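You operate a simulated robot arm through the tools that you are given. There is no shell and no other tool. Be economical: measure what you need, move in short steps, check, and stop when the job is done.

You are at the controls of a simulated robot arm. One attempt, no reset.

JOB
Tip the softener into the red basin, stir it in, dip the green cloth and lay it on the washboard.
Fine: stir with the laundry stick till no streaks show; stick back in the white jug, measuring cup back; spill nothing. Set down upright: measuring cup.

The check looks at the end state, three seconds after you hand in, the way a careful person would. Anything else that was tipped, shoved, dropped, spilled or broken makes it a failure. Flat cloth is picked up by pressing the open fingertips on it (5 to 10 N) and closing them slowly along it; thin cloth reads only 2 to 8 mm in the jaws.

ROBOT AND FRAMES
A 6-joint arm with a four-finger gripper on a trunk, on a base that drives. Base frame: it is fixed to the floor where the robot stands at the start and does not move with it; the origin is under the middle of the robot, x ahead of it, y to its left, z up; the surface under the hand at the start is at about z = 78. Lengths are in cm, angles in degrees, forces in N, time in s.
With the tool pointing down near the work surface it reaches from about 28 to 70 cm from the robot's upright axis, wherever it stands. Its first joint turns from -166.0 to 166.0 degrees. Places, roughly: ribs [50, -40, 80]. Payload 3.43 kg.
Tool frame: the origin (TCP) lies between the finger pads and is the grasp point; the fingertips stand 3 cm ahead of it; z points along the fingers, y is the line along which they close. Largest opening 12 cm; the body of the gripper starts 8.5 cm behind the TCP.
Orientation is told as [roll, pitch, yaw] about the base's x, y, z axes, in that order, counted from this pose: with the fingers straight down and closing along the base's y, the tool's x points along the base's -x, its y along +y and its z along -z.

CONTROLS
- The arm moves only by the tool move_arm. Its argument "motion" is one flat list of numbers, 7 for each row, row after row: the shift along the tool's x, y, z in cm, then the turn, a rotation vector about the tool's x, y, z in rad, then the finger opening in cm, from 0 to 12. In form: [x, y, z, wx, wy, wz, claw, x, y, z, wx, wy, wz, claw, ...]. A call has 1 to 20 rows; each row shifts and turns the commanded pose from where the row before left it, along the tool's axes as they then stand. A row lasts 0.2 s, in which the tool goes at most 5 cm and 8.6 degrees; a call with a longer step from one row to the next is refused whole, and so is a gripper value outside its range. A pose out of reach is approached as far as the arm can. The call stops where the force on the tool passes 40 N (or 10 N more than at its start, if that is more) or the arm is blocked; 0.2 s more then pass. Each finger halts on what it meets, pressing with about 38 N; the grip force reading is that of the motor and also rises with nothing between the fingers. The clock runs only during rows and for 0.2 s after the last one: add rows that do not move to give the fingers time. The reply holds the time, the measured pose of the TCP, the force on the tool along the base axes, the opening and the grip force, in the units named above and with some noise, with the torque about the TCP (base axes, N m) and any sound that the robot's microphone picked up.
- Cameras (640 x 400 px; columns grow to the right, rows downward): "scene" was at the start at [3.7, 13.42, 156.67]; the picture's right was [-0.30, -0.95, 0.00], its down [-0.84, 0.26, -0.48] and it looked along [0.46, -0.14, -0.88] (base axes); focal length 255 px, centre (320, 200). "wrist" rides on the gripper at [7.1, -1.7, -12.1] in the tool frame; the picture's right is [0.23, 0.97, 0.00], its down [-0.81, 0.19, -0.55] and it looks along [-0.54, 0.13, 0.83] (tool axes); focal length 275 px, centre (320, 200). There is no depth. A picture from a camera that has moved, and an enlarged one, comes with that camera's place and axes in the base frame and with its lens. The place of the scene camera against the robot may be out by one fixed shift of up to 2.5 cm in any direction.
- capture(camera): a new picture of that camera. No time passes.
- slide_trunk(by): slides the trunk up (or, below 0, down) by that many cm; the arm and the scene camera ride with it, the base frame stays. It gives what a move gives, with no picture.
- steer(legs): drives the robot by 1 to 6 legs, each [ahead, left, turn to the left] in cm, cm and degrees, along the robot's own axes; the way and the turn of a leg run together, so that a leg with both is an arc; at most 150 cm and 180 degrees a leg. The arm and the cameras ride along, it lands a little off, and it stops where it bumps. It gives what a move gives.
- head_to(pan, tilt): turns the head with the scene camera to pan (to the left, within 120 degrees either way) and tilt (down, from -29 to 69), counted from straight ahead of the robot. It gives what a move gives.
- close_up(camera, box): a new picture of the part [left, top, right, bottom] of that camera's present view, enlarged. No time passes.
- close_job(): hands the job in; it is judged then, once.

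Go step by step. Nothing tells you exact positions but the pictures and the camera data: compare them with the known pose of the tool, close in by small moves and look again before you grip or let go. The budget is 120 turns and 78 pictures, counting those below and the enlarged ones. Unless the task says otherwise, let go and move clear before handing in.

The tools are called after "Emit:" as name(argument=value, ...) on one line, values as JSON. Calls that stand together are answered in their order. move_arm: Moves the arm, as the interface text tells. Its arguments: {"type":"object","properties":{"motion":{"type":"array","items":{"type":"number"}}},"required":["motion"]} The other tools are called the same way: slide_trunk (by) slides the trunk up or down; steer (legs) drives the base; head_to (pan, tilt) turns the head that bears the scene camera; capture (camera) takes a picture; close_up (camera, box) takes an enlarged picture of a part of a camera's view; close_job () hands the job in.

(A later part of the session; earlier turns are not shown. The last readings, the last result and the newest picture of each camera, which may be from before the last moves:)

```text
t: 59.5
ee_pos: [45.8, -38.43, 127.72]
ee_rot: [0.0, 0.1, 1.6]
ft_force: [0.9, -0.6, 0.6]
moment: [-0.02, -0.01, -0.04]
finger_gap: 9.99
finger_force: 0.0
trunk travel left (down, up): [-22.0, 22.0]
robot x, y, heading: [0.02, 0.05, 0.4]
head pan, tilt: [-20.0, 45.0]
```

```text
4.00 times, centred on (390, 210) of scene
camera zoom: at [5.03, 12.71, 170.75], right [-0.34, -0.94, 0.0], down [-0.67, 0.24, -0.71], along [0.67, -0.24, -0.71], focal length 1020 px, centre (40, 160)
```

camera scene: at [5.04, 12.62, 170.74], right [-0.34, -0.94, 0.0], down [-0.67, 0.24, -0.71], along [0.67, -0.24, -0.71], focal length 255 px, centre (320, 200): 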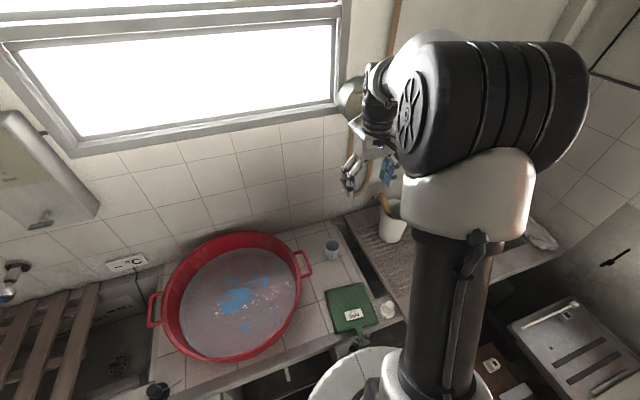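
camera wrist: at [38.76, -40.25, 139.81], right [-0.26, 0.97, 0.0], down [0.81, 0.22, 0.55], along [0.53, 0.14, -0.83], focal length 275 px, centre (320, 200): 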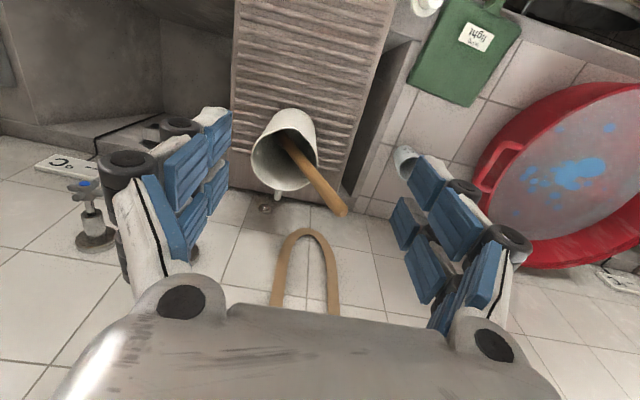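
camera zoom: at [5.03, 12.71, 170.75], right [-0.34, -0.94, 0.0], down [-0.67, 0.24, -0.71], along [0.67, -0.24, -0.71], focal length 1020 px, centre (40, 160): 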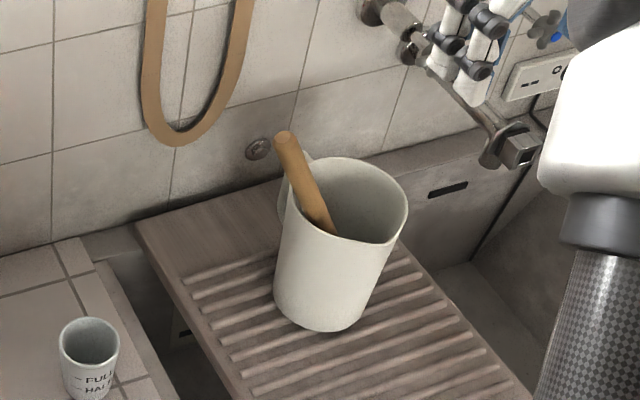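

The stick's top is at about [60,-31.3,107.7], leaning about 28° toward +y. I'll tilt the gripper to match its axis and look from near.

Emit:
move_arm(motion=[-1.55, 2.48, 1.93, 0, 0, 0.028, 8, -1.55, 2.48, 1.93, 0, 0, 0, 8, -1.55, 2.48, 1.93, 0, 0, 0, 8, -1.55, 2.48, 1.93, 0, 0, 0, 8, 0, 0, 0, 0.122, 0, 0, 8, 0, 0, 0, 0.122, 0, 0, 8, 0, 0, 0, 0.122, 0, 0, 8, 0, 0, 0, 0.122, 0, 0, 8, 0, 0, 0, 0, 0, 0, 8])

Emit:
capture(camera="wrist")

```text
t: 61.5
ee_pos: [51.99, -28.52, 120.13]
ee_rot: [-27.9, 0.0, 0.1]
ft_force: [-0.3, -0.4, -0.4]
moment: [-0.02, 0.0, -0.01]
finger_gap: 8.01
finger_force: 0.0
trunk travel left (down, up): [-22.0, 22.0]
robot x, y, heading: [0.2, 0.12, 0.5]
head pan, tilt: [-20.0, 45.0]
```

```text
43 pictures are left
camera wrist: at [44.75, -24.21, 131.54], right [-0.23, 0.86, -0.46], down [0.81, 0.43, 0.4], along [0.54, -0.28, -0.8], focal length 275 px, centre (320, 200)
```

wrist: 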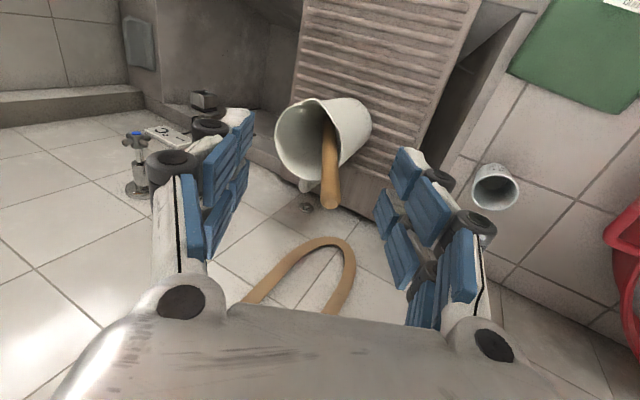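

Emit:
close_up(camera="wrist", box=[260, 80, 400, 220])

```text
2.86 times, centred on (330, 150) of wrist
camera zoom: at [44.75, -24.21, 131.54], right [-0.23, 0.86, -0.46], down [0.81, 0.43, 0.4], along [0.54, -0.28, -0.8], focal length 786 px, centre (291, 343)
```

zoom: 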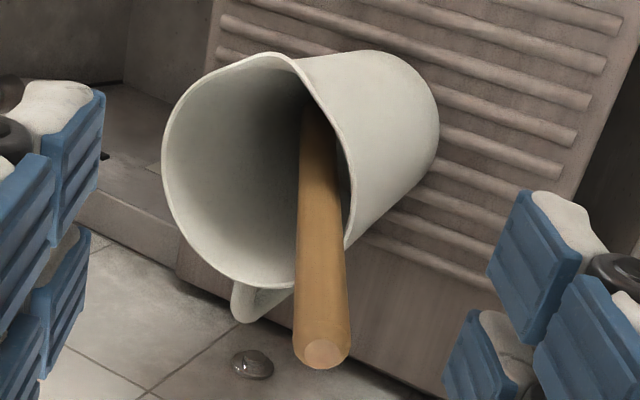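

The stick axis matches the tool's tilt. I'll line up with it above the top end.

Emit:
move_arm(motion=[-2.2, 0.82, 1.3, 0, 0, 0, 7, -2.2, 0.82, 1.3, 0, 0, 0, 7, -2.2, 0.82, 1.3, 0, 0, 0, 7, -1.9, 0.8, 1.3, 0, 0, 0, 7, 0, 0, 0, 0, 0, 0, 7])

Emit:
capture(camera="wrist")

```text
t: 62.7
ee_pos: [59.99, -27.99, 113.9]
ee_rot: [-27.9, 0.1, 0.1]
ft_force: [-0.1, -0.1, -0.2]
moment: [-0.01, -0.01, 0.01]
finger_gap: 6.97
finger_force: 0.1
trunk travel left (down, up): [-22.0, 22.0]
robot x, y, heading: [-0.21, 0.05, 0.2]
head pan, tilt: [-20.0, 45.0]
```

```text
41 pictures are left
camera wrist: at [53.0, -23.7, 125.4], right [-0.23, 0.86, -0.46], down [0.81, 0.43, 0.4], along [0.54, -0.28, -0.8], focal length 275 px, centre (320, 200)
```

wrist: 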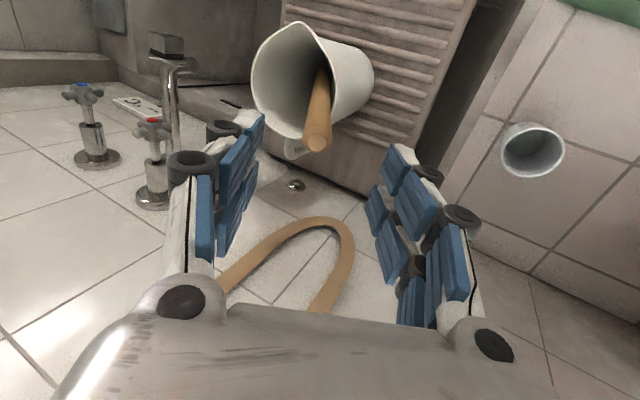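

Aligned within half a cm. I'll advance along the stick and then close.

Emit:
move_arm(motion=[-0.15, 0, 2.8, 0, 0, 0, 7, -0.15, 0, 2.8, 0, 0, 0, 7, -0.1, 0, 2.8, 0, 0, 0, 7, 0, 0, 2.6, 0, 0, 0, 7, 0, 0, 0, 0, 0, 0, 7])

Emit:
capture(camera="wrist")

```text
t: 63.9
ee_pos: [60.74, -33.24, 104.35]
ee_rot: [-28.1, 0.2, 0.1]
ft_force: [0.6, 0.2, -0.6]
moment: [0.01, 0.01, 0.0]
finger_gap: 6.99
finger_force: 0.0
trunk travel left (down, up): [-22.0, 22.0]
robot x, y, heading: [-0.07, 0.02, 0.1]
head pan, tilt: [-20.0, 45.0]
```

```text
40 pictures are left
camera wrist: at [53.65, -28.96, 115.79], right [-0.23, 0.86, -0.46], down [0.81, 0.43, 0.4], along [0.54, -0.28, -0.8], focal length 275 px, centre (320, 200)
```

wrist: 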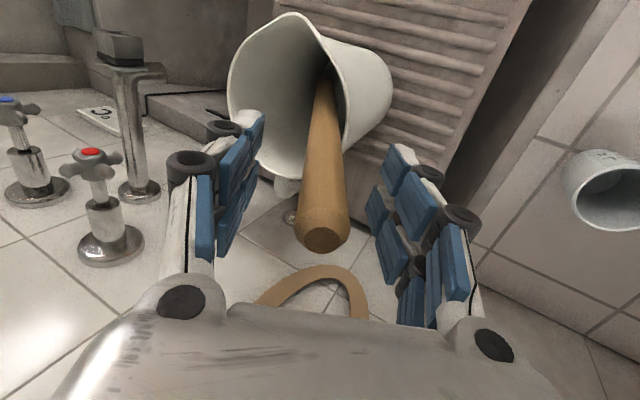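

Emit:
move_arm(motion=[0, 0, 0, 0, 0, 0, 5, 0, 0, 0, 0, 0, 0, 4, 0, 0, 0, 0, 0, 0, 3, 0, 0, 0, 0, 0, 0, 2.5, 0, 0, 0, 0, 0, 0, 2, 0, 0, 0, 0, 0, 0, 1.5, 0, 0, 0, 0, 0, 0, 1, 0, 0, 0, 0, 0, 0, 1])

```text
t: 65.7
ee_pos: [60.84, -33.26, 104.44]
ee_rot: [-27.9, 0.1, 0.0]
ft_force: [-0.2, 0.0, 0.9]
moment: [0.11, -0.02, 0.0]
finger_gap: 2.05
finger_force: 37.8
trunk travel left (down, up): [-22.0, 22.0]
robot x, y, heading: [-0.02, -0.07, 0.2]
head pan, tilt: [-20.0, 45.0]
```

Gripped (2.05 cm). I'll pull the stick out along its axis.

Emit:
move_arm(motion=[0, 0, -0.7, 0, 0, 0, 1, 0, 0, -1.5, 0, 0, 0, 1, 0, 0, -2, 0, 0, 0, 1, 0, 0, -2, 0, 0, 0, 1, 0, 0, -2, 0, 0, 0, 1, 0, 0, 0, 0, 0, 0, 1])

Emit:
capture(camera="wrist")

```text
t: 67.1
ee_pos: [60.95, -29.52, 111.4]
ee_rot: [-27.9, 0.1, 0.1]
ft_force: [0.4, -0.2, -1.2]
moment: [-0.01, 0.01, -0.01]
finger_gap: 2.07
finger_force: 37.8
trunk travel left (down, up): [-22.0, 22.0]
robot x, y, heading: [0.05, -0.16, 0.4]
head pan, tilt: [-20.0, 45.0]
```

```text
39 pictures are left
camera wrist: at [53.68, -25.14, 122.88], right [-0.23, 0.86, -0.46], down [0.81, 0.43, 0.4], along [0.54, -0.28, -0.8], focal length 275 px, centre (320, 200)
```

wrist: 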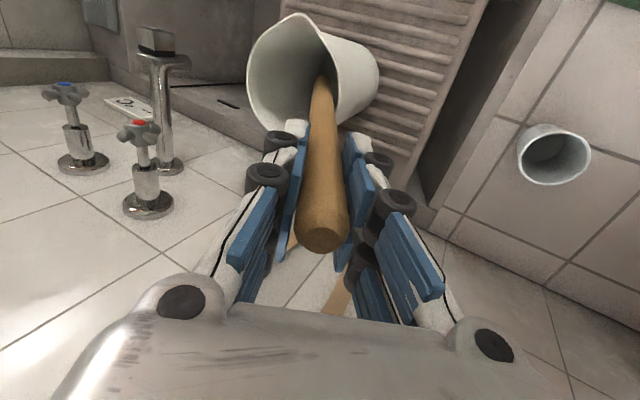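

Emit:
move_arm(motion=[0, 0, -2, 0, 0, 0, 1, 0, 0, -2.5, 0, 0, 0, 1, 0, 0, -2.5, 0, 0, 0, 1, 0, 0, -2.5, 0, 0, 0, 1, 0, 0, -2.5, 0, 0, 0, 1, 0, 0, -2.5, 0, 0, 0, 1, 0, 0, -2.5, 0, 0, 0, 1, 0, 0, 0, 0, 0, 0, 1])

Emit:
capture(camera="wrist")

Emit:
close_up(camera="scene", box=[320, 120, 460, 260])

```text
t: 68.9
ee_pos: [60.9, -21.42, 126.44]
ee_rot: [-27.9, 0.2, 0.0]
ft_force: [0.0, 0.4, -1.1]
moment: [0.03, -0.02, 0.02]
finger_gap: 2.05
finger_force: 38.4
trunk travel left (down, up): [-22.0, 22.0]
robot x, y, heading: [0.35, 0.03, 0.2]
head pan, tilt: [-20.0, 45.0]
```

```text
38 pictures are left
camera wrist: at [53.78, -17.15, 137.9], right [-0.23, 0.86, -0.46], down [0.81, 0.43, 0.4], along [0.54, -0.28, -0.8], focal length 275 px, centre (320, 200)
```

wrist: 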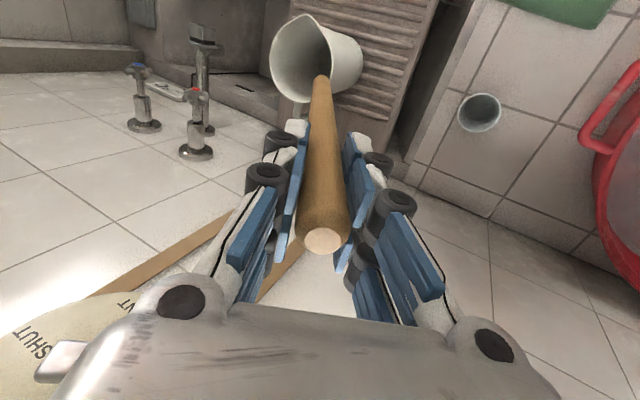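

```text
2.86 times, centred on (390, 190) of scene
camera zoom: at [5.08, 12.58, 170.75], right [-0.34, -0.94, 0.0], down [-0.67, 0.24, -0.71], along [0.67, -0.24, -0.71], focal length 729 px, centre (120, 229)
```

zoom: 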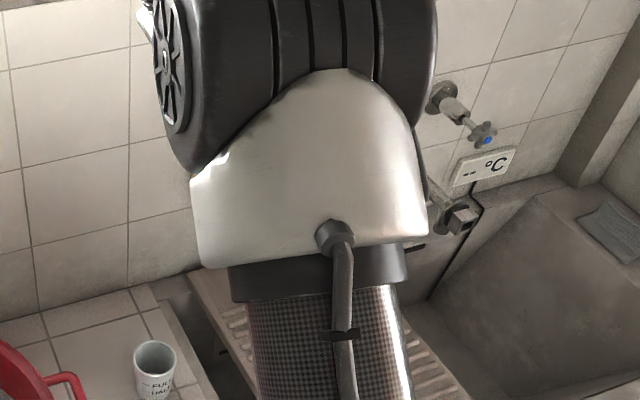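

The stick's bottom is just clear of the rim. I'll lift a little more, pull back from the wall, and straighten the tool to vertical.

Emit:
move_arm(motion=[0, -0.94, -1.77, 0, 0, 0, 1, 0.5, -0.94, -1.77, 0, 0, 0, 1, 3, -0.47, -0.9, 0, 0, 0, 1, 3, 0, 0, 0, 0, 0, 1, 3, 0, 0, 0, 0, 0, 1, 3, 0, 0, 0, 0, 0, 1, 0, 0, 0, -0.122, 0, 0, 1, 0, 0, 0, -0.122, 0, 0, 1, 0, 0, 0, -0.122, 0, 0, 1, 0, 0, 0, -0.122, 0, 0, 1, 0, 0, 0, 0, 0, 0, 1])

Emit:
capture(camera="wrist")

```text
t: 71.3
ee_pos: [48.22, -21.26, 131.49]
ee_rot: [0.1, 0.1, 0.1]
ft_force: [0.7, 0.5, -0.2]
moment: [0.0, -0.03, -0.02]
finger_gap: 2.05
finger_force: 37.9
trunk travel left (down, up): [-22.0, 22.0]
robot x, y, heading: [0.28, -0.38, 0.1]
head pan, tilt: [-20.0, 45.0]
```

```text
36 pictures are left
camera wrist: at [41.12, -22.94, 143.48], right [-0.23, 0.97, 0.0], down [0.81, 0.19, 0.55], along [0.54, 0.13, -0.83], focal length 275 px, centre (320, 200)
```

wrist: 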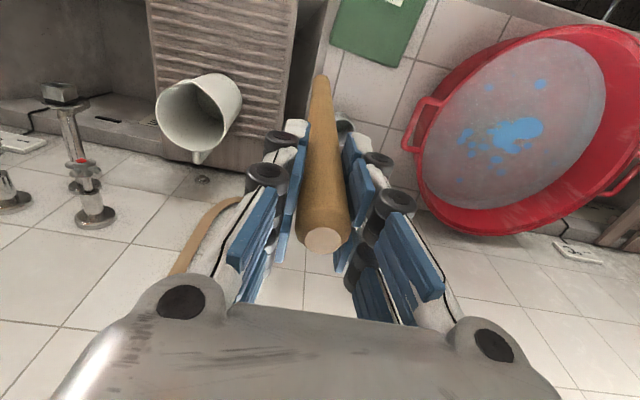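

The stick's bottom is about 32 cm below the TCP at z≈99.5, clear of the basin rim. I'll turn the base left so the stick comes over the basin's middle.

Emit:
steer(legs=[[0, 0, 17], [0, 0, 17], [0, 0, 16]])

Emit:
head_to(pan=-25, tilt=52)

Emit:
capture(camera="scene")

Emit:
capture(camera="wrist")

```text
t: 74.6
ee_pos: [47.25, 23.41, 131.45]
ee_rot: [-0.1, 0.1, 50.3]
ft_force: [-0.4, -0.1, -0.5]
moment: [0.02, 0.0, -0.02]
finger_gap: 2.09
finger_force: 38.1
trunk travel left (down, up): [-22.0, 22.0]
robot x, y, heading: [-0.45, 0.23, 50.7]
head pan, tilt: [-20.0, 45.0]
```

```text
t: 75.3
ee_pos: [47.23, 23.46, 131.44]
ee_rot: [0.0, 0.1, 50.3]
ft_force: [-0.4, 0.4, 0.1]
moment: [-0.02, -0.02, 0.0]
finger_gap: 2.06
finger_force: 38.1
trunk travel left (down, up): [-22.0, 22.0]
robot x, y, heading: [-0.14, 0.1, 50.6]
head pan, tilt: [-25.0, 52.0]
```

```text
35 pictures are left
camera scene: at [-5.84, 11.96, 169.79], right [0.43, -0.9, 0.0], down [-0.71, -0.34, -0.62], along [0.56, 0.27, -0.79], focal length 255 px, centre (320, 200)
```

scene: 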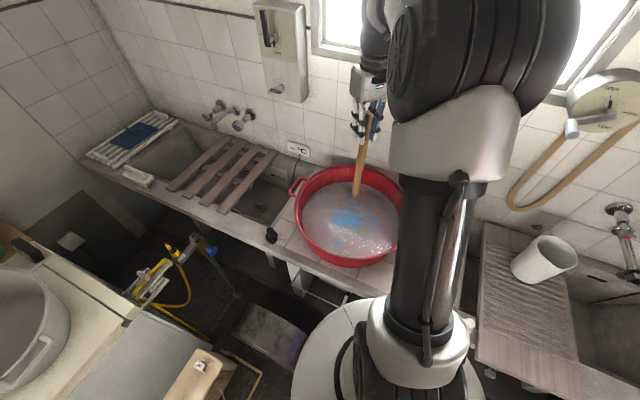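

```text
34 pictures are left
camera wrist: at [44.04, 16.93, 143.47], right [-0.9, 0.44, 0.0], down [0.37, 0.75, 0.55], along [0.24, 0.49, -0.83], focal length 275 px, centre (320, 200)
```

wrist: 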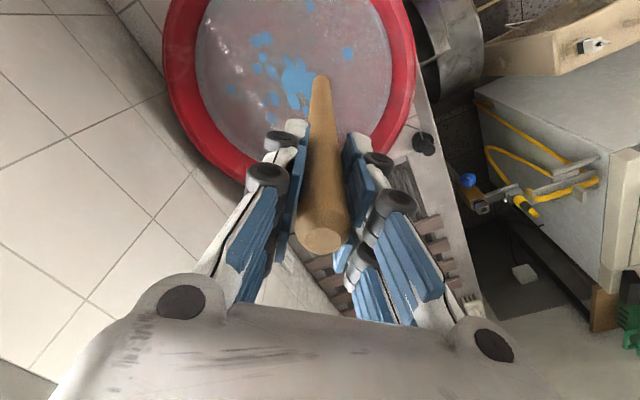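

The stick is over the basin. I'll lower it into the water.

Emit:
move_arm(motion=[0, 0, 2.5, 0, 0, 0, 1, 0, 0, 2.5, 0, 0, 0, 1, 0, 0, 2.5, 0, 0, 0, 1, 0, 0, 2, 0, 0, 0, 1, 0, 0, 2, 0, 0, 0, 1, 0, 0, 2, 0, 0, 0, 1, 0, 0, 1.5, 0, 0, 0, 1, 0, 0, 0, 0, 0, 0, 1])

Emit:
close_up(camera="scene", box=[270, 130, 430, 290])

```text
t: 77.1
ee_pos: [47.31, 23.26, 116.47]
ee_rot: [0.0, 0.1, 50.4]
ft_force: [-0.6, -1.0, -1.3]
moment: [0.0, -0.03, 0.02]
finger_gap: 2.06
finger_force: 37.9
trunk travel left (down, up): [-22.0, 22.0]
robot x, y, heading: [0.29, -0.09, 50.4]
head pan, tilt: [-25.0, 52.0]
```

```text
2.50 times, centred on (350, 210) of scene
camera zoom: at [-5.86, 11.95, 169.79], right [0.43, -0.9, 0.0], down [-0.71, -0.34, -0.62], along [0.56, 0.27, -0.79], focal length 638 px, centre (245, 175)
```

zoom: 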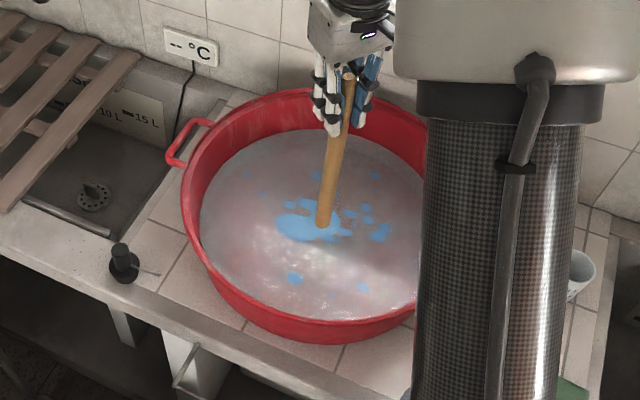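

The stick is a few cm into the water, whose surface is at about z=89–90. I'll lower it slightly and stir in a widening spiral.

Emit:
move_arm(motion=[0, 0, 1.5, 0, 0, 0, 1, -0.96, 0.97, 0, 0, 0, 0, 1, -1.3, 0.6, 0, 0, 0, 0, 1, -1.51, 0.11, 0, 0, 0, 0, 1, -1.52, -0.44, 0, 0, 0, 0, 1, -1.33, -0.99, 0, 0, 0, 0, 1, -0.95, -1.45, 0, 0, 0, 0, 1, -0.41, -1.77, 0, 0, 0, 0, 1, 0.25, -1.87, 0, 0, 0, 0, 1, 0.91, -1.74, 0, 0, 0, 0, 1, 1.51, -1.37, 0, 0, 0, 0, 1, 1.97, -0.79, 0, 0, 0, 0, 1, 2.19, -0.06, 0, 0, 0, 0, 1, 2.15, 0.72, 0, 0, 0, 0, 1, 1.83, 1.47, 0, 0, 0, 0, 1, 1.25, 2.07, 0, 0, 0, 0, 1, 0.47, 2.45, 0, 0, 0, 0, 1, -0.41, 2.54, 0, 0, 0, 0, 1, -1.29, 2.31, 0, 0, 0, 0, 1, -2.07, 1.77, 0, 0, 0, 0, 1])

Emit:
close_up(camera="scene", box=[270, 130, 430, 290])

```text
t: 81.3
ee_pos: [43.27, 25.77, 114.97]
ee_rot: [0.0, 0.1, 50.3]
ft_force: [-0.4, 0.0, -1.4]
moment: [-0.02, -0.01, -0.02]
finger_gap: 2.07
finger_force: 37.2
trunk travel left (down, up): [-22.0, 22.0]
robot x, y, heading: [0.15, -0.12, 50.6]
head pan, tilt: [-25.0, 52.0]
```

```text
2.50 times, centred on (350, 210) of scene
camera zoom: at [-5.83, 12.05, 169.78], right [0.43, -0.9, 0.0], down [-0.71, -0.34, -0.62], along [0.56, 0.27, -0.79], focal length 638 px, centre (245, 175)
```

zoom: 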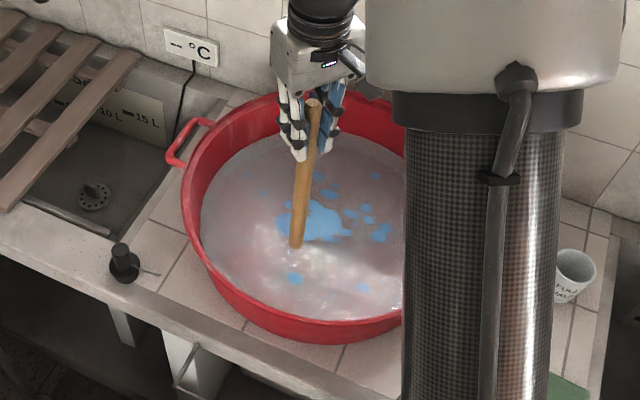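

Streaks remain. I'll do another round, a bit faster, at about 8 cm radius.

Emit:
move_arm(motion=[-3.2, 0.8, 0, 0, 0, 0, 1, -3.25, -0.57, 0, 0, 0, 0, 1, -2.74, -1.85, 0, 0, 0, 0, 1, -1.75, -2.8, 0, 0, 0, 0, 1, -0.46, -3.27, 0, 0, 0, 0, 1, 0.91, -3.17, 0, 0, 0, 0, 1, 2.12, -2.53, 0, 0, 0, 0, 1, 2.97, -1.45, 0, 0, 0, 0, 1, 3.3, -0.12, 0, 0, 0, 0, 1, 3.06, 1.24, 0, 0, 0, 0, 1, 2.29, 2.37, 0, 0, 0, 0, 1, 1.13, 3.1, 0, 0, 0, 0, 1, -0.23, 3.29, 0, 0, 0, 0, 1, -1.55, 2.91, 0, 0, 0, 0, 1, -2.6, 2.03, 0, 0, 0, 0, 1, -3.2, 0.8, 0, 0, 0, 0, 1, -3.25, -0.57, 0, 0, 0, 0, 1, -2.74, -1.85, 0, 0, 0, 0, 1, -1.75, -2.8, 0, 0, 0, 0, 1, -0.46, -3.27, 0, 0, 0, 0, 1])

Emit:
close_up(camera="scene", box=[270, 130, 430, 290])

```text
t: 85.5
ee_pos: [56.52, 29.42, 115.01]
ee_rot: [0.0, 0.2, 50.4]
ft_force: [0.0, -0.7, 0.5]
moment: [0.02, 0.0, 0.02]
finger_gap: 2.07
finger_force: 38.3
trunk travel left (down, up): [-22.0, 22.0]
robot x, y, heading: [0.15, -0.04, 50.4]
head pan, tilt: [-25.0, 52.0]
```

```text
2.50 times, centred on (350, 210) of scene
camera zoom: at [-5.74, 11.88, 169.8], right [0.43, -0.9, 0.0], down [-0.71, -0.34, -0.62], along [0.56, 0.27, -0.79], focal length 638 px, centre (245, 175)
```

zoom: 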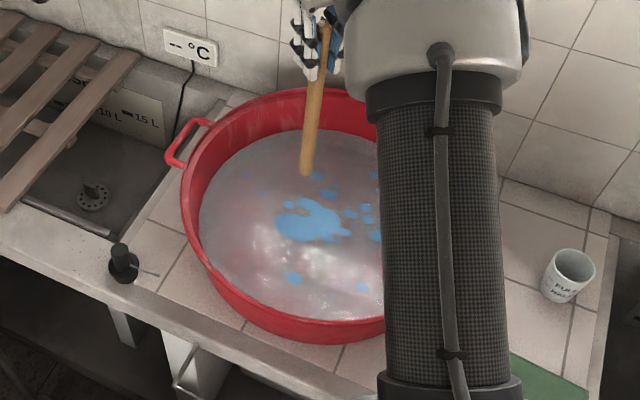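

The patches barely changed, so the stick tip may only be skimming the surface. I'll lower it 4 cm more and check.

Emit:
move_arm(motion=[0, 0, 1, 0, 0, 0, 1, 0, 0, 1, 0, 0, 0, 1, 0, 0, 1, 0, 0, 0, 1, 0, 0, 1, 0, 0, 0, 1, 0, 0, 0, 0, 0, 0, 1])

Emit:
close_up(camera="scene", box=[310, 130, 410, 230])

```text
t: 86.7
ee_pos: [56.51, 29.62, 110.9]
ee_rot: [0.0, 0.2, 50.2]
ft_force: [0.3, 0.9, -1.2]
moment: [0.01, 0.0, -0.04]
finger_gap: 2.07
finger_force: 38.3
trunk travel left (down, up): [-22.0, 22.0]
robot x, y, heading: [0.19, 0.17, 51.0]
head pan, tilt: [-25.0, 52.0]
```

```text
4.00 times, centred on (360, 180) of scene
camera zoom: at [-5.85, 11.95, 169.79], right [0.43, -0.9, 0.0], down [-0.71, -0.34, -0.62], along [0.56, 0.27, -0.79], focal length 1020 px, centre (160, 280)
```

zoom: 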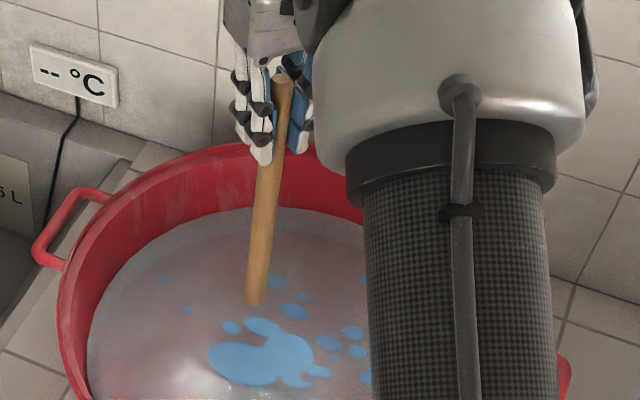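

The visible tip moved down with the tool, so it is still above the water. I'll go down further.

Emit:
move_arm(motion=[0, 0, 0.7, 0, 0, 0, 1, 0, 0, 0.7, 0, 0, 0, 1, 0, 0, 0.7, 0, 0, 0, 1, 0, 0, 0.5, 0, 0, 0, 1, 0, 0, 0, 0, 0, 0, 1])

Emit:
close_up(camera="scene", box=[310, 130, 410, 230])

```text
t: 87.9
ee_pos: [56.59, 29.52, 108.28]
ee_rot: [0.0, 0.0, 50.3]
ft_force: [0.0, -0.2, -0.4]
moment: [0.01, 0.02, -0.04]
finger_gap: 2.07
finger_force: 37.6
trunk travel left (down, up): [-22.0, 22.0]
robot x, y, heading: [0.14, -0.23, 50.6]
head pan, tilt: [-25.0, 52.0]
```

```text
4.00 times, centred on (360, 180) of scene
camera zoom: at [-5.84, 11.96, 169.79], right [0.43, -0.9, 0.0], down [-0.71, -0.34, -0.62], along [0.56, 0.27, -0.79], focal length 1020 px, centre (160, 280)
```

zoom: 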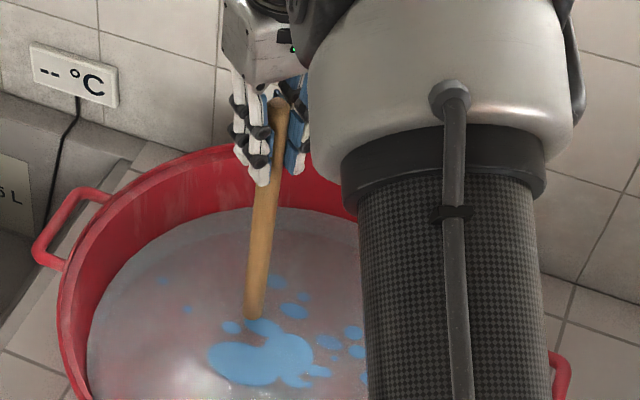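

Emit:
move_arm(motion=[0, 0, 0.5, 0, 0, 0, 1, 0, 0, 0.5, 0, 0, 0, 1, 0, 0, 0.5, 0, 0, 0, 1, 0, 0, 0.5, 0, 0, 0, 1, 0, 0, 0, 0, 0, 0, 1])

Emit:
close_up(camera="scene", box=[310, 130, 410, 230])

```text
t: 89.1
ee_pos: [56.54, 29.42, 106.32]
ee_rot: [0.0, 0.1, 50.3]
ft_force: [-0.3, 0.0, -0.2]
moment: [0.01, 0.04, -0.02]
finger_gap: 2.06
finger_force: 38.3
trunk travel left (down, up): [-22.0, 22.0]
robot x, y, heading: [-0.33, 0.25, 50.7]
head pan, tilt: [-25.0, 52.0]
```

```text
4.00 times, centred on (360, 180) of scene
camera zoom: at [-5.84, 11.96, 169.79], right [0.43, -0.9, 0.0], down [-0.71, -0.34, -0.62], along [0.56, 0.27, -0.79], focal length 1020 px, centre (160, 280)
```

zoom: 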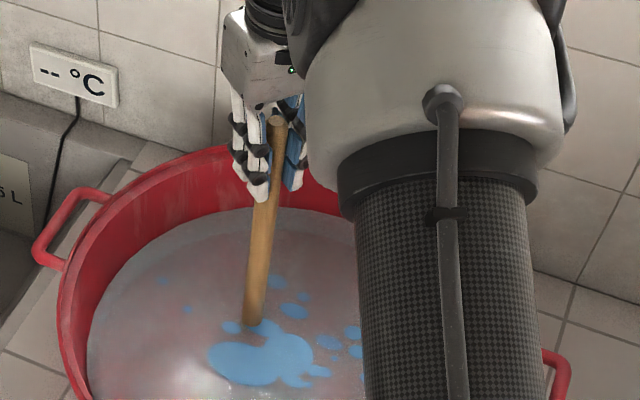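

It is entering the water now. I'll go slightly lower, watching for bottom contact.

Emit:
move_arm(motion=[0, 0, 0.4, 0, 0, 0, 1, 0, 0, 0.4, 0, 0, 0, 1, 0, 0, 0.4, 0, 0, 0, 1, 0, 0, 0, 0, 0, 0, 1])

Emit:
close_up(camera="scene", box=[310, 130, 410, 230])

```text
t: 90.1
ee_pos: [56.38, 29.38, 105.08]
ee_rot: [0.0, 0.1, 50.3]
ft_force: [0.2, 0.7, -0.6]
moment: [0.04, 0.02, -0.01]
finger_gap: 2.07
finger_force: 37.7
trunk travel left (down, up): [-22.0, 22.0]
robot x, y, heading: [-0.41, 0.22, 50.4]
head pan, tilt: [-25.0, 52.0]
```

```text
4.00 times, centred on (360, 180) of scene
camera zoom: at [-5.84, 11.96, 169.79], right [0.43, -0.9, 0.0], down [-0.71, -0.34, -0.62], along [0.56, 0.27, -0.79], focal length 1020 px, centre (160, 280)
```

zoom: 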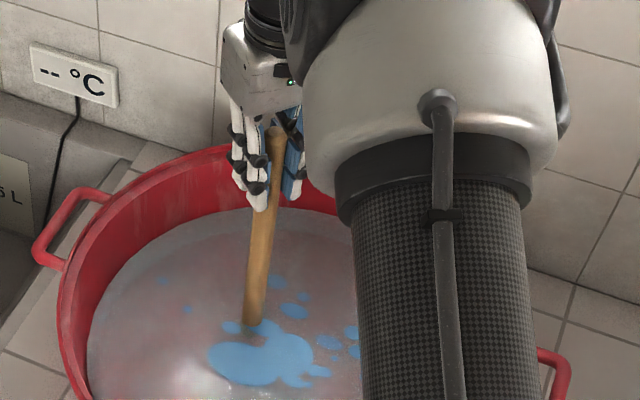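

The end stopped moving in the picture, so it is now submerged. I'll go slightly lower and stir round.

Emit:
move_arm(motion=[0, 0, 0.5, 0, 0, 0, 1, 0.91, -3.17, 0, 0, 0, 0, 1, 2.12, -2.53, 0, 0, 0, 0, 1, 2.97, -1.45, 0, 0, 0, 0, 1, 3.3, -0.12, 0, 0, 0, 0, 1, 3.06, 1.24, 0, 0, 0, 0, 1, 2.29, 2.37, 0, 0, 0, 0, 1, 1.13, 3.1, 0, 0, 0, 0, 1, -0.23, 3.29, 0, 0, 0, 0, 1, -1.55, 2.91, 0, 0, 0, 0, 1, -2.6, 2.03, 0, 0, 0, 0, 1, -3.2, 0.8, 0, 0, 0, 0, 1, -3.25, -0.57, 0, 0, 0, 0, 1, -2.74, -1.85, 0, 0, 0, 0, 1, -1.75, -2.8, 0, 0, 0, 0, 1, -0.46, -3.27, 0, 0, 0, 0, 1, 0.91, -3.17, 0, 0, 0, 0, 1, 2.12, -2.53, 0, 0, 0, 0, 1, 2.97, -1.45, 0, 0, 0, 0, 1, 3.3, -0.12, 0, 0, 0, 0, 1])

Emit:
close_up(camera="scene", box=[270, 130, 430, 290])

```text
t: 94.3
ee_pos: [56.32, 17.43, 104.8]
ee_rot: [0.0, 0.0, 50.3]
ft_force: [-0.3, 1.1, -0.3]
moment: [0.02, 0.02, 0.02]
finger_gap: 2.0
finger_force: 37.8
trunk travel left (down, up): [-22.0, 22.0]
robot x, y, heading: [0.13, -0.01, 50.5]
head pan, tilt: [-25.0, 52.0]
```

```text
2.50 times, centred on (350, 210) of scene
camera zoom: at [-5.92, 11.88, 169.8], right [0.43, -0.9, 0.0], down [-0.71, -0.34, -0.62], along [0.56, 0.27, -0.79], focal length 638 px, centre (245, 175)
```

zoom: 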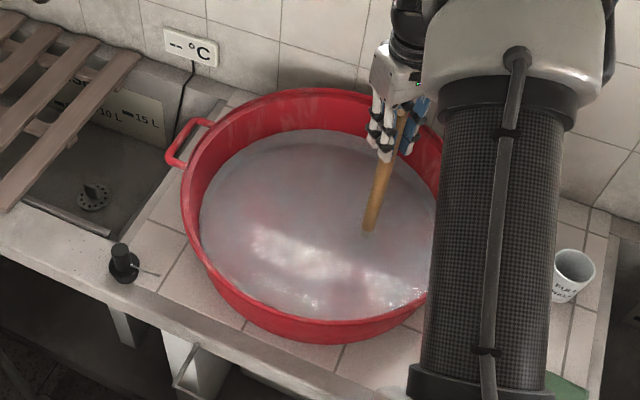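

The blue patches are gone after that round. One more turn to be sure.

Emit:
move_arm(motion=[3.06, 1.24, 0, 0, 0, 0, 1, 2.29, 2.37, 0, 0, 0, 0, 1, 1.13, 3.1, 0, 0, 0, 0, 1, -0.23, 3.29, 0, 0, 0, 0, 1, -1.55, 2.91, 0, 0, 0, 0, 1, -2.6, 2.03, 0, 0, 0, 0, 1, -3.2, 0.8, 0, 0, 0, 0, 1, -3.25, -0.57, 0, 0, 0, 0, 1, -2.74, -1.85, 0, 0, 0, 0, 1, -1.75, -2.8, 0, 0, 0, 0, 1, -0.46, -3.27, 0, 0, 0, 0, 1, 0.91, -3.17, 0, 0, 0, 0, 1, 2.5, 1.5, 0, 0, 0, 0, 1, 2.5, 3, 0, 0, 0, 0, 1, 0, 3, 0, 0, 0, 0, 1, -2, 1, 0, 0, 0, 0, 1, -2, -1, 0, 0, 0, 0, 1, 0, 0, 0, 0, 0, 0, 1])

Emit:
capture(camera="wrist")

Emit:
close_up(camera="scene", box=[270, 130, 430, 290])

```text
t: 98.1
ee_pos: [52.3, 30.69, 104.71]
ee_rot: [0.0, 0.2, 50.3]
ft_force: [0.2, -0.4, -0.5]
moment: [0.03, 0.01, 0.03]
finger_gap: 2.01
finger_force: 37.2
trunk travel left (down, up): [-22.0, 22.0]
robot x, y, heading: [0.34, 0.27, 50.5]
head pan, tilt: [-25.0, 52.0]
```

```text
25 pictures are left
camera wrist: at [48.89, 24.24, 116.7], right [-0.9, 0.44, 0.0], down [0.37, 0.75, 0.55], along [0.24, 0.49, -0.83], focal length 275 px, centre (320, 200)
```

wrist: 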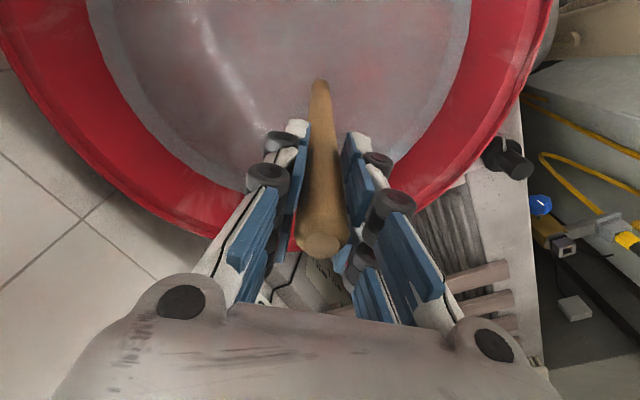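

```text
2.50 times, centred on (350, 210) of scene
camera zoom: at [-5.89, 11.95, 169.79], right [0.43, -0.9, 0.0], down [-0.71, -0.34, -0.62], along [0.56, 0.27, -0.79], focal length 638 px, centre (245, 175)
```

zoom: 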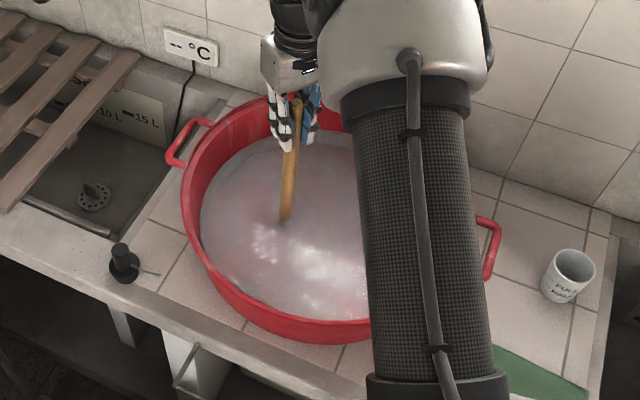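

No streaks are left. I'll raise the stick, let it drip over the basin, and pull back to the carrying position.

Emit:
move_arm(motion=[0, 0, -1.5, 0, 0, 0, 1, 0, 0, -2, 0, 0, 0, 1, 0, 0, -2, 0, 0, 0, 1, 0, 0, 0, 0, 0, 0, 1, 0, 0, 0, 0, 0, 0, 1, 0, 0, 0, 0, 0, 0, 1, 0, 0, 0, 0, 0, 0, 1, 0, 0, 0, 0, 0, 0, 1, 0, 0, 0, 0, 0, 0, 1, 0, 0, 0, 0, 0, 0, 1, 0, 0, 0, 0, 0, 0, 1, 1.5, 0, -3, 0, 0, 0, 1, 1.5, 0, -3, 0, 0, 0, 1, 1.5, 0, -3, 0, 0, 0, 1, 1.5, 0, -3, 0, 0, 0, 1, 1.5, 0, -3, 0, 0, 0, 1, 1.2, 0, -3, 0, 0, 0, 1, 0, 0, -3.3, 0, 0, 0, 1, 0, 0, 0, 0, 0, 0, 1, 0, 0, 0, 0, 0, 0, 1])

Emit:
move_arm(motion=[0, 0, 0, 0, 0, 0, 1, 0, 0, 0, 0, 0, 0, 1, 0, 0, 0, 0, 0, 0, 1, 0, 0, 0, 0, 0, 0, 1, 0, 0, 0, 0, 0, 0, 1, 0, 0, 0, 0, 0, 0, 1, 0, 0, 0, 0, 0, 0, 1, 0, 0, 0, 0, 0, 0, 1, 0, 0, 0, 0, 0, 0, 1, 0, 0, 0, 0, 0, 0, 1, 0, 0, 0, 0, 0, 0, 1, 0, 0, 0, 0, 0, 0, 1, 0, 0, 0, 0, 0, 0, 1, 0, 0, 0, 0, 0, 0, 1, 0, 0, 0, 0, 0, 0, 1])

Emit:
close_up(camera="scene", box=[270, 60, 430, 290])

```text
t: 102.3
ee_pos: [46.62, 24.02, 131.48]
ee_rot: [0.0, 0.0, 50.3]
ft_force: [-0.7, 1.6, 0.1]
moment: [-0.01, 0.01, 0.01]
finger_gap: 2.0
finger_force: 38.5
trunk travel left (down, up): [-22.0, 22.0]
robot x, y, heading: [0.25, -0.04, 50.5]
head pan, tilt: [-25.0, 52.0]
```

```text
t: 105.5
ee_pos: [46.49, 24.07, 131.55]
ee_rot: [0.0, 0.1, 50.2]
ft_force: [0.3, 0.2, 0.7]
moment: [0.01, -0.01, -0.03]
finger_gap: 2.0
finger_force: 37.4
trunk travel left (down, up): [-22.0, 22.0]
robot x, y, heading: [0.17, 0.07, 50.6]
head pan, tilt: [-25.0, 52.0]
```

```text
1.74 times, centred on (350, 175) of scene
camera zoom: at [-5.84, 11.96, 169.79], right [0.43, -0.9, 0.0], down [-0.71, -0.34, -0.62], along [0.56, 0.27, -0.79], focal length 444 px, centre (268, 244)
```

zoom: 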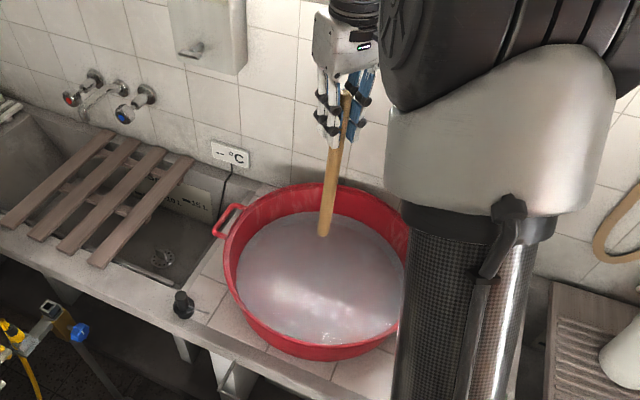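

Drained and no drips visible. I'll turn the base back to heading 0.

Emit:
steer(legs=[[0, 0, -17], [0, 0, -17], [0, 0, -16.3]])

```text
t: 108.8
ee_pos: [48.28, -20.66, 131.45]
ee_rot: [0.1, 0.0, -0.1]
ft_force: [-0.9, -1.0, 0.9]
moment: [0.03, -0.02, 0.04]
finger_gap: 1.96
finger_force: 38.4
trunk travel left (down, up): [-22.0, 22.0]
robot x, y, heading: [-0.09, -0.08, -0.3]
head pan, tilt: [-25.0, 52.0]
```

Now I'll tilt back to the stick's lean and return above the jug.

Emit:
move_arm(motion=[0, 0, 0, 0.122, 0, 0, 1, 0, 0, 0, 0.122, 0, 0, 1, 0, 0, 0, 0.122, 0, 0, 1, 0, 0, 0, 0.122, 0, 0, 1, -3.15, -0.66, 0.35, 0, 0, 0, 1, -3.15, 0, 0, 0, 0, 0, 1, -3.15, 0, 0, 0, 0, 0, 1, -3.1, 0, 0, 0, 0, 0, 1, 0, 0, 0, 0, 0, 0, 1])

Emit:
capture(camera="wrist")

```text
t: 110.8
ee_pos: [60.66, -21.36, 131.57]
ee_rot: [-27.9, 0.1, -0.3]
ft_force: [0.2, -0.4, -0.8]
moment: [0.06, -0.02, 0.0]
finger_gap: 1.95
finger_force: 38.0
trunk travel left (down, up): [-22.0, 22.0]
robot x, y, heading: [0.38, 0.11, -0.0]
head pan, tilt: [-25.0, 52.0]
```

```text
22 pictures are left
camera wrist: at [53.58, -17.09, 143.04], right [-0.23, 0.86, -0.46], down [0.81, 0.43, 0.4], along [0.54, -0.28, -0.8], focal length 275 px, centre (320, 200)
```

wrist: 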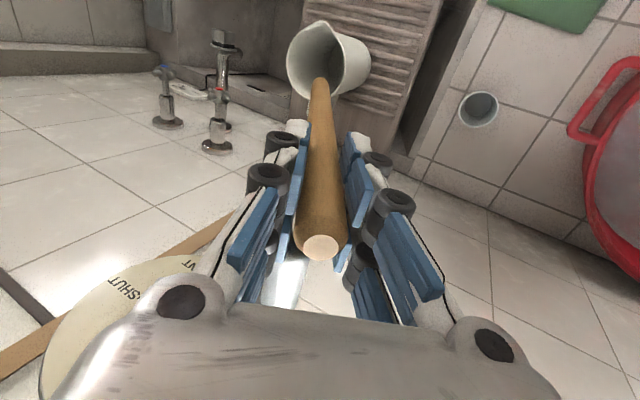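

Same view as at extraction. I'll go down and slide the stick in along its original line.

Emit:
move_arm(motion=[-0.1, 1.2, 2.25, 0, 0, 0, 1, -0.1, 1.2, 2.25, 0, 0, 0, 1, 0, 0, 2, 0, 0, 0, 1, 0, 0, 2, 0, 0, 0, 1, 0, 0, 2, 0, 0, 0, 1, 0, 0, 2, 0, 0, 0, 1, 0, 0, 2, 0, 0, 0, 1, 0, 0, 2, 0, 0, 0, 1, 0, 0, 0, 0, 0, 0, 1])

Emit:
capture(camera="wrist")

```text
t: 112.8
ee_pos: [61.08, -27.07, 115.75]
ee_rot: [-28.1, 0.1, -0.3]
ft_force: [0.8, -0.4, -0.2]
moment: [0.04, 0.0, -0.03]
finger_gap: 1.97
finger_force: 37.9
trunk travel left (down, up): [-22.0, 22.0]
robot x, y, heading: [0.05, 0.18, 0.1]
head pan, tilt: [-25.0, 52.0]
```

```text
21 pictures are left
camera wrist: at [53.94, -22.83, 127.12], right [-0.23, 0.86, -0.46], down [0.81, 0.43, 0.4], along [0.54, -0.28, -0.8], focal length 275 px, centre (320, 200)
```

wrist: 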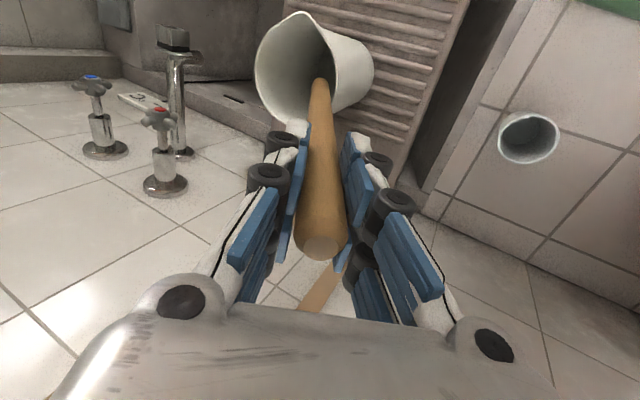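

The tip is inside the jug. I'll slide in the rest.

Emit:
move_arm(motion=[0, 0, 2, 0, 0, 0, 1, 0, 0, 2, 0, 0, 0, 1, 0, 0, 2, 0, 0, 0, 1, 0, 0, 2, 0, 0, 0, 1, 0, 0, 1.5, 0, 0, 0, 1, 0, 0, 1, 0, 0, 0, 1, 0, 0, 0.6, 0, 0, 0, 1, 0, 0, 0, 0, 0, 0, 1])

```text
t: 114.5
ee_pos: [60.9, -32.39, 105.89]
ee_rot: [-28.0, 0.2, -0.2]
ft_force: [-0.9, -0.2, -1.1]
moment: [0.0, -0.02, -0.01]
finger_gap: 1.93
finger_force: 38.0
trunk travel left (down, up): [-22.0, 22.0]
robot x, y, heading: [-0.23, 0.01, 0.1]
head pan, tilt: [-25.0, 52.0]
```

Emit:
move_arm(motion=[0, 0, 0.4, 0, 0, 0, 1, 0, 0, 0.4, 0, 0, 0, 1, 0, 0, 0.4, 0, 0, 0, 1, 0, 0, 0.2, 0, 0, 0, 1, 0, 0, 0, 0, 0, 0, 1])

```text
t: 115.8
ee_pos: [60.87, -32.92, 104.82]
ee_rot: [-28.0, 0.1, -0.1]
ft_force: [-0.3, 0.4, -0.2]
moment: [0.11, -0.02, -0.02]
finger_gap: 1.88
finger_force: 37.8
trunk travel left (down, up): [-22.0, 22.0]
robot x, y, heading: [-0.08, 0.1, -0.3]
head pan, tilt: [-25.0, 52.0]
```

Nearly seated. I'll release slowly and withdraw along the axis.

Emit:
move_arm(motion=[0, 0, 0, 0, 0, 0, 2.2, 0, 0, 0, 0, 0, 0, 2.6, 0, 0, 0, 0, 0, 0, 3.2, 0, 0, 0, 0, 0, 0, 4.2, 0, 0, 0, 0, 0, 0, 5.5, 0, 0, 0, 0, 0, 0, 6.5, 0, 0, -2, 0, 0, 0, 6.5, 0, 0, -3, 0, 0, 0, 6.5, 0, 0, -3, 0, 0, 0, 6.5, 0, 0, -3, 0, 0, 0, 6.5, 0, 0, -3, 0, 0, 0, 6.5, 0, 0, 0, 0, 0, 0, 6.5])

Emit:
capture(camera="wrist")

```text
t: 118.3
ee_pos: [61.1, -26.19, 117.27]
ee_rot: [-27.9, 0.1, -0.2]
ft_force: [0.0, 1.0, 0.4]
moment: [-0.02, -0.01, 0.02]
finger_gap: 6.51
finger_force: 0.0
trunk travel left (down, up): [-22.0, 22.0]
robot x, y, heading: [-0.33, 0.02, 0.2]
head pan, tilt: [-25.0, 52.0]
```

```text
20 pictures are left
camera wrist: at [54.0, -21.94, 128.62], right [-0.23, 0.86, -0.46], down [0.81, 0.43, 0.4], along [0.54, -0.28, -0.8], focal length 275 px, centre (320, 200)
```

wrist: 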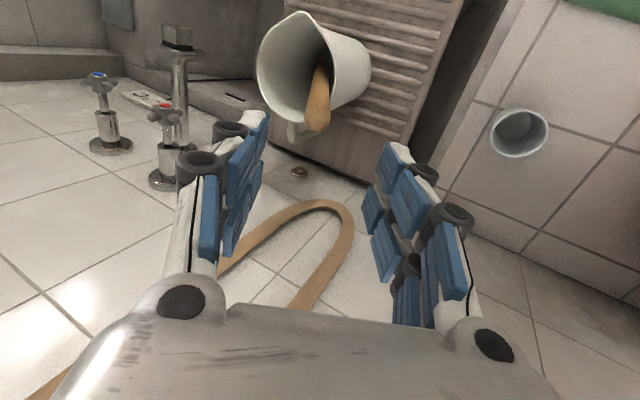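

The stick is back in the jug and leaning as before. Now I'll straighten the tool and move over toward the cloth for a look.

Emit:
move_arm(motion=[1, 0, -3, 0, 0, 0, 8, 3, 0, -2, -0.122, 0, 0, 8, 3, 0, 0, -0.122, 0, 0, 8, 3, 0, 0, -0.122, 0, 0, 8, 3, 0, 0, -0.122, 0, 0, 10, 3, 1.5, 0, 0, 0, 0, 12, 3, 2, 0, 0, 0, 0, 12, 3, 2, 0, 0, 0, 0, 12, 3, 2, 0, 0, 0, 0, 12, 2, 2, 0, 0, 0, 0, 12, 0, 0, 0, 0, 0, 0, 12])

Emit:
head_to(pan=-25, tilt=62)

Emit:
capture(camera="wrist")

Emit:
capture(camera="scene")

```text
t: 120.8
ee_pos: [33.99, -14.18, 121.4]
ee_rot: [0.0, 0.0, -0.2]
ft_force: [0.5, -0.2, 1.2]
moment: [-0.03, 0.04, -0.01]
finger_gap: 11.97
finger_force: 0.0
trunk travel left (down, up): [-22.0, 22.0]
robot x, y, heading: [-0.27, 0.13, 0.0]
head pan, tilt: [-25.0, 52.0]
```

```text
t: 121.5
ee_pos: [34.16, -14.11, 121.43]
ee_rot: [0.1, 0.1, -0.1]
ft_force: [0.0, -0.6, 0.9]
moment: [-0.02, 0.03, 0.01]
finger_gap: 12.01
finger_force: 0.0
trunk travel left (down, up): [-22.0, 22.0]
robot x, y, heading: [0.07, -0.25, 0.1]
head pan, tilt: [-25.0, 62.0]
```

```text
19 pictures are left
camera wrist: at [26.97, -15.78, 133.49], right [-0.23, 0.97, 0.0], down [0.81, 0.19, 0.55], along [0.54, 0.13, -0.83], focal length 275 px, centre (320, 200)
```

wrist: 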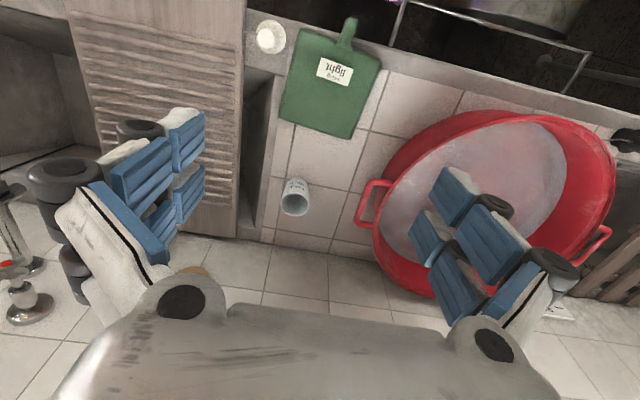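

```text
18 pictures are left
camera scene: at [3.28, 12.65, 168.58], right [-0.42, -0.91, 0.0], down [-0.8, 0.37, -0.47], along [0.43, -0.2, -0.88], focal length 255 px, centre (320, 200)
```

scene: 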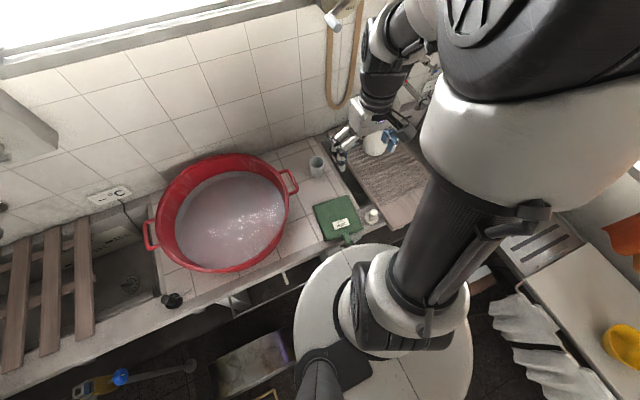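

The cloth lies at x≈30–46, y≈-19.5…-4 with its tag near the front edge. I'll pinch it near its left (+y) edge at about [38,-6], first lowering the trunk.

Emit:
slide_trunk(by=-12)

Emit:
move_arm(motion=[-0.8, 1.7, 3, 0, 0, 0, 8, -0.8, 1.7, 3, 0, 0, 0, 6, -0.8, 1.6, 3, 0, 0, 0, 4, -0.8, 1.6, 3, 0, 0, 0, 3.2, -0.7, 1.6, 3, 0, 0, 0, 3.2, 0, 0, 3, 0, 0, 0, 3.2, 0, 0, 0, 0, 0, 0, 3.2, 0, 0, 0, 0, 0, 0, 3.2])

Emit:
capture(camera="scene")

```text
t: 123.0
ee_pos: [34.16, -14.12, 109.56]
ee_rot: [0.0, 0.1, -0.1]
ft_force: [0.7, 0.3, 0.6]
moment: [-0.02, 0.01, 0.01]
finger_gap: 11.99
finger_force: 0.0
trunk travel left (down, up): [-10.0, 34.0]
robot x, y, heading: [-0.05, 0.06, 0.3]
head pan, tilt: [-25.0, 62.0]
```

```text
t: 124.8
ee_pos: [37.99, -6.1, 91.55]
ee_rot: [0.0, 0.2, -0.2]
ft_force: [-0.1, 0.0, 0.1]
moment: [-0.04, -0.01, 0.02]
finger_gap: 3.21
finger_force: 0.1
trunk travel left (down, up): [-10.0, 34.0]
robot x, y, heading: [0.07, 0.24, -0.3]
head pan, tilt: [-25.0, 62.0]
```

```text
17 pictures are left
camera scene: at [3.27, 12.66, 156.57], right [-0.42, -0.91, 0.0], down [-0.8, 0.37, -0.47], along [0.43, -0.2, -0.88], focal length 255 px, centre (320, 200)
```

scene: 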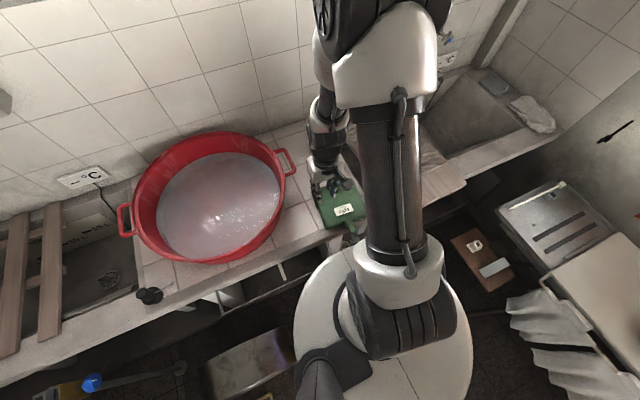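

Emit:
move_arm(motion=[0, 0, 2.5, 0, 0, 0, 3.2, 0, 0, 2.5, 0, 0, 0, 3.2, 0, 0, 2, 0, 0, 0, 3.2, 0, 0, 0, 0, 0, 0, 3.2])

Emit:
close_up(camera="scene", box=[290, 140, 390, 240])

```text
t: 125.8
ee_pos: [38.13, -5.99, 84.41]
ee_rot: [0.0, 0.1, -0.2]
ft_force: [0.2, 0.1, -0.7]
moment: [0.02, 0.0, -0.02]
finger_gap: 3.19
finger_force: 0.0
trunk travel left (down, up): [-10.0, 34.0]
robot x, y, heading: [0.18, -0.17, 0.1]
head pan, tilt: [-25.0, 62.0]
```

```text
4.00 times, centred on (340, 190) of scene
camera zoom: at [3.27, 12.66, 156.57], right [-0.42, -0.91, 0.0], down [-0.8, 0.37, -0.47], along [0.43, -0.2, -0.88], focal length 1020 px, centre (240, 240)
```

zoom: 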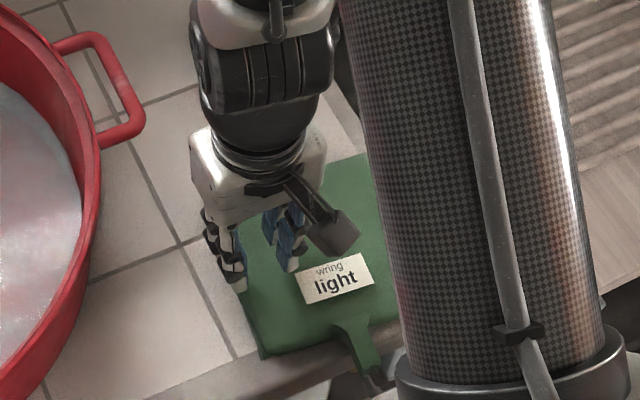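

The left fingertip is right at the cloth's edge, so I'll shift 1.3 cm inward and then press down in small steps.

Emit:
move_arm(motion=[0, -1.3, 0, 0, 0, 0, 3.6, 0, 0, 0.6, 0, 0, 0, 3.6, 0, 0, 0.5, 0, 0, 0, 3.6, 0, 0, 0.4, 0, 0, 0, 3.6, 0, 0, 0, 0, 0, 0, 3.6])

```text
t: 127.0
ee_pos: [38.05, -7.4, 83.15]
ee_rot: [0.0, -0.2, -0.3]
ft_force: [2.3, -0.5, 38.2]
moment: [0.04, 0.55, 0.0]
finger_gap: 3.71
finger_force: 3.2
trunk travel left (down, up): [-10.0, 34.0]
robot x, y, heading: [0.13, -0.02, 0.4]
head pan, tilt: [-25.0, 62.0]
```

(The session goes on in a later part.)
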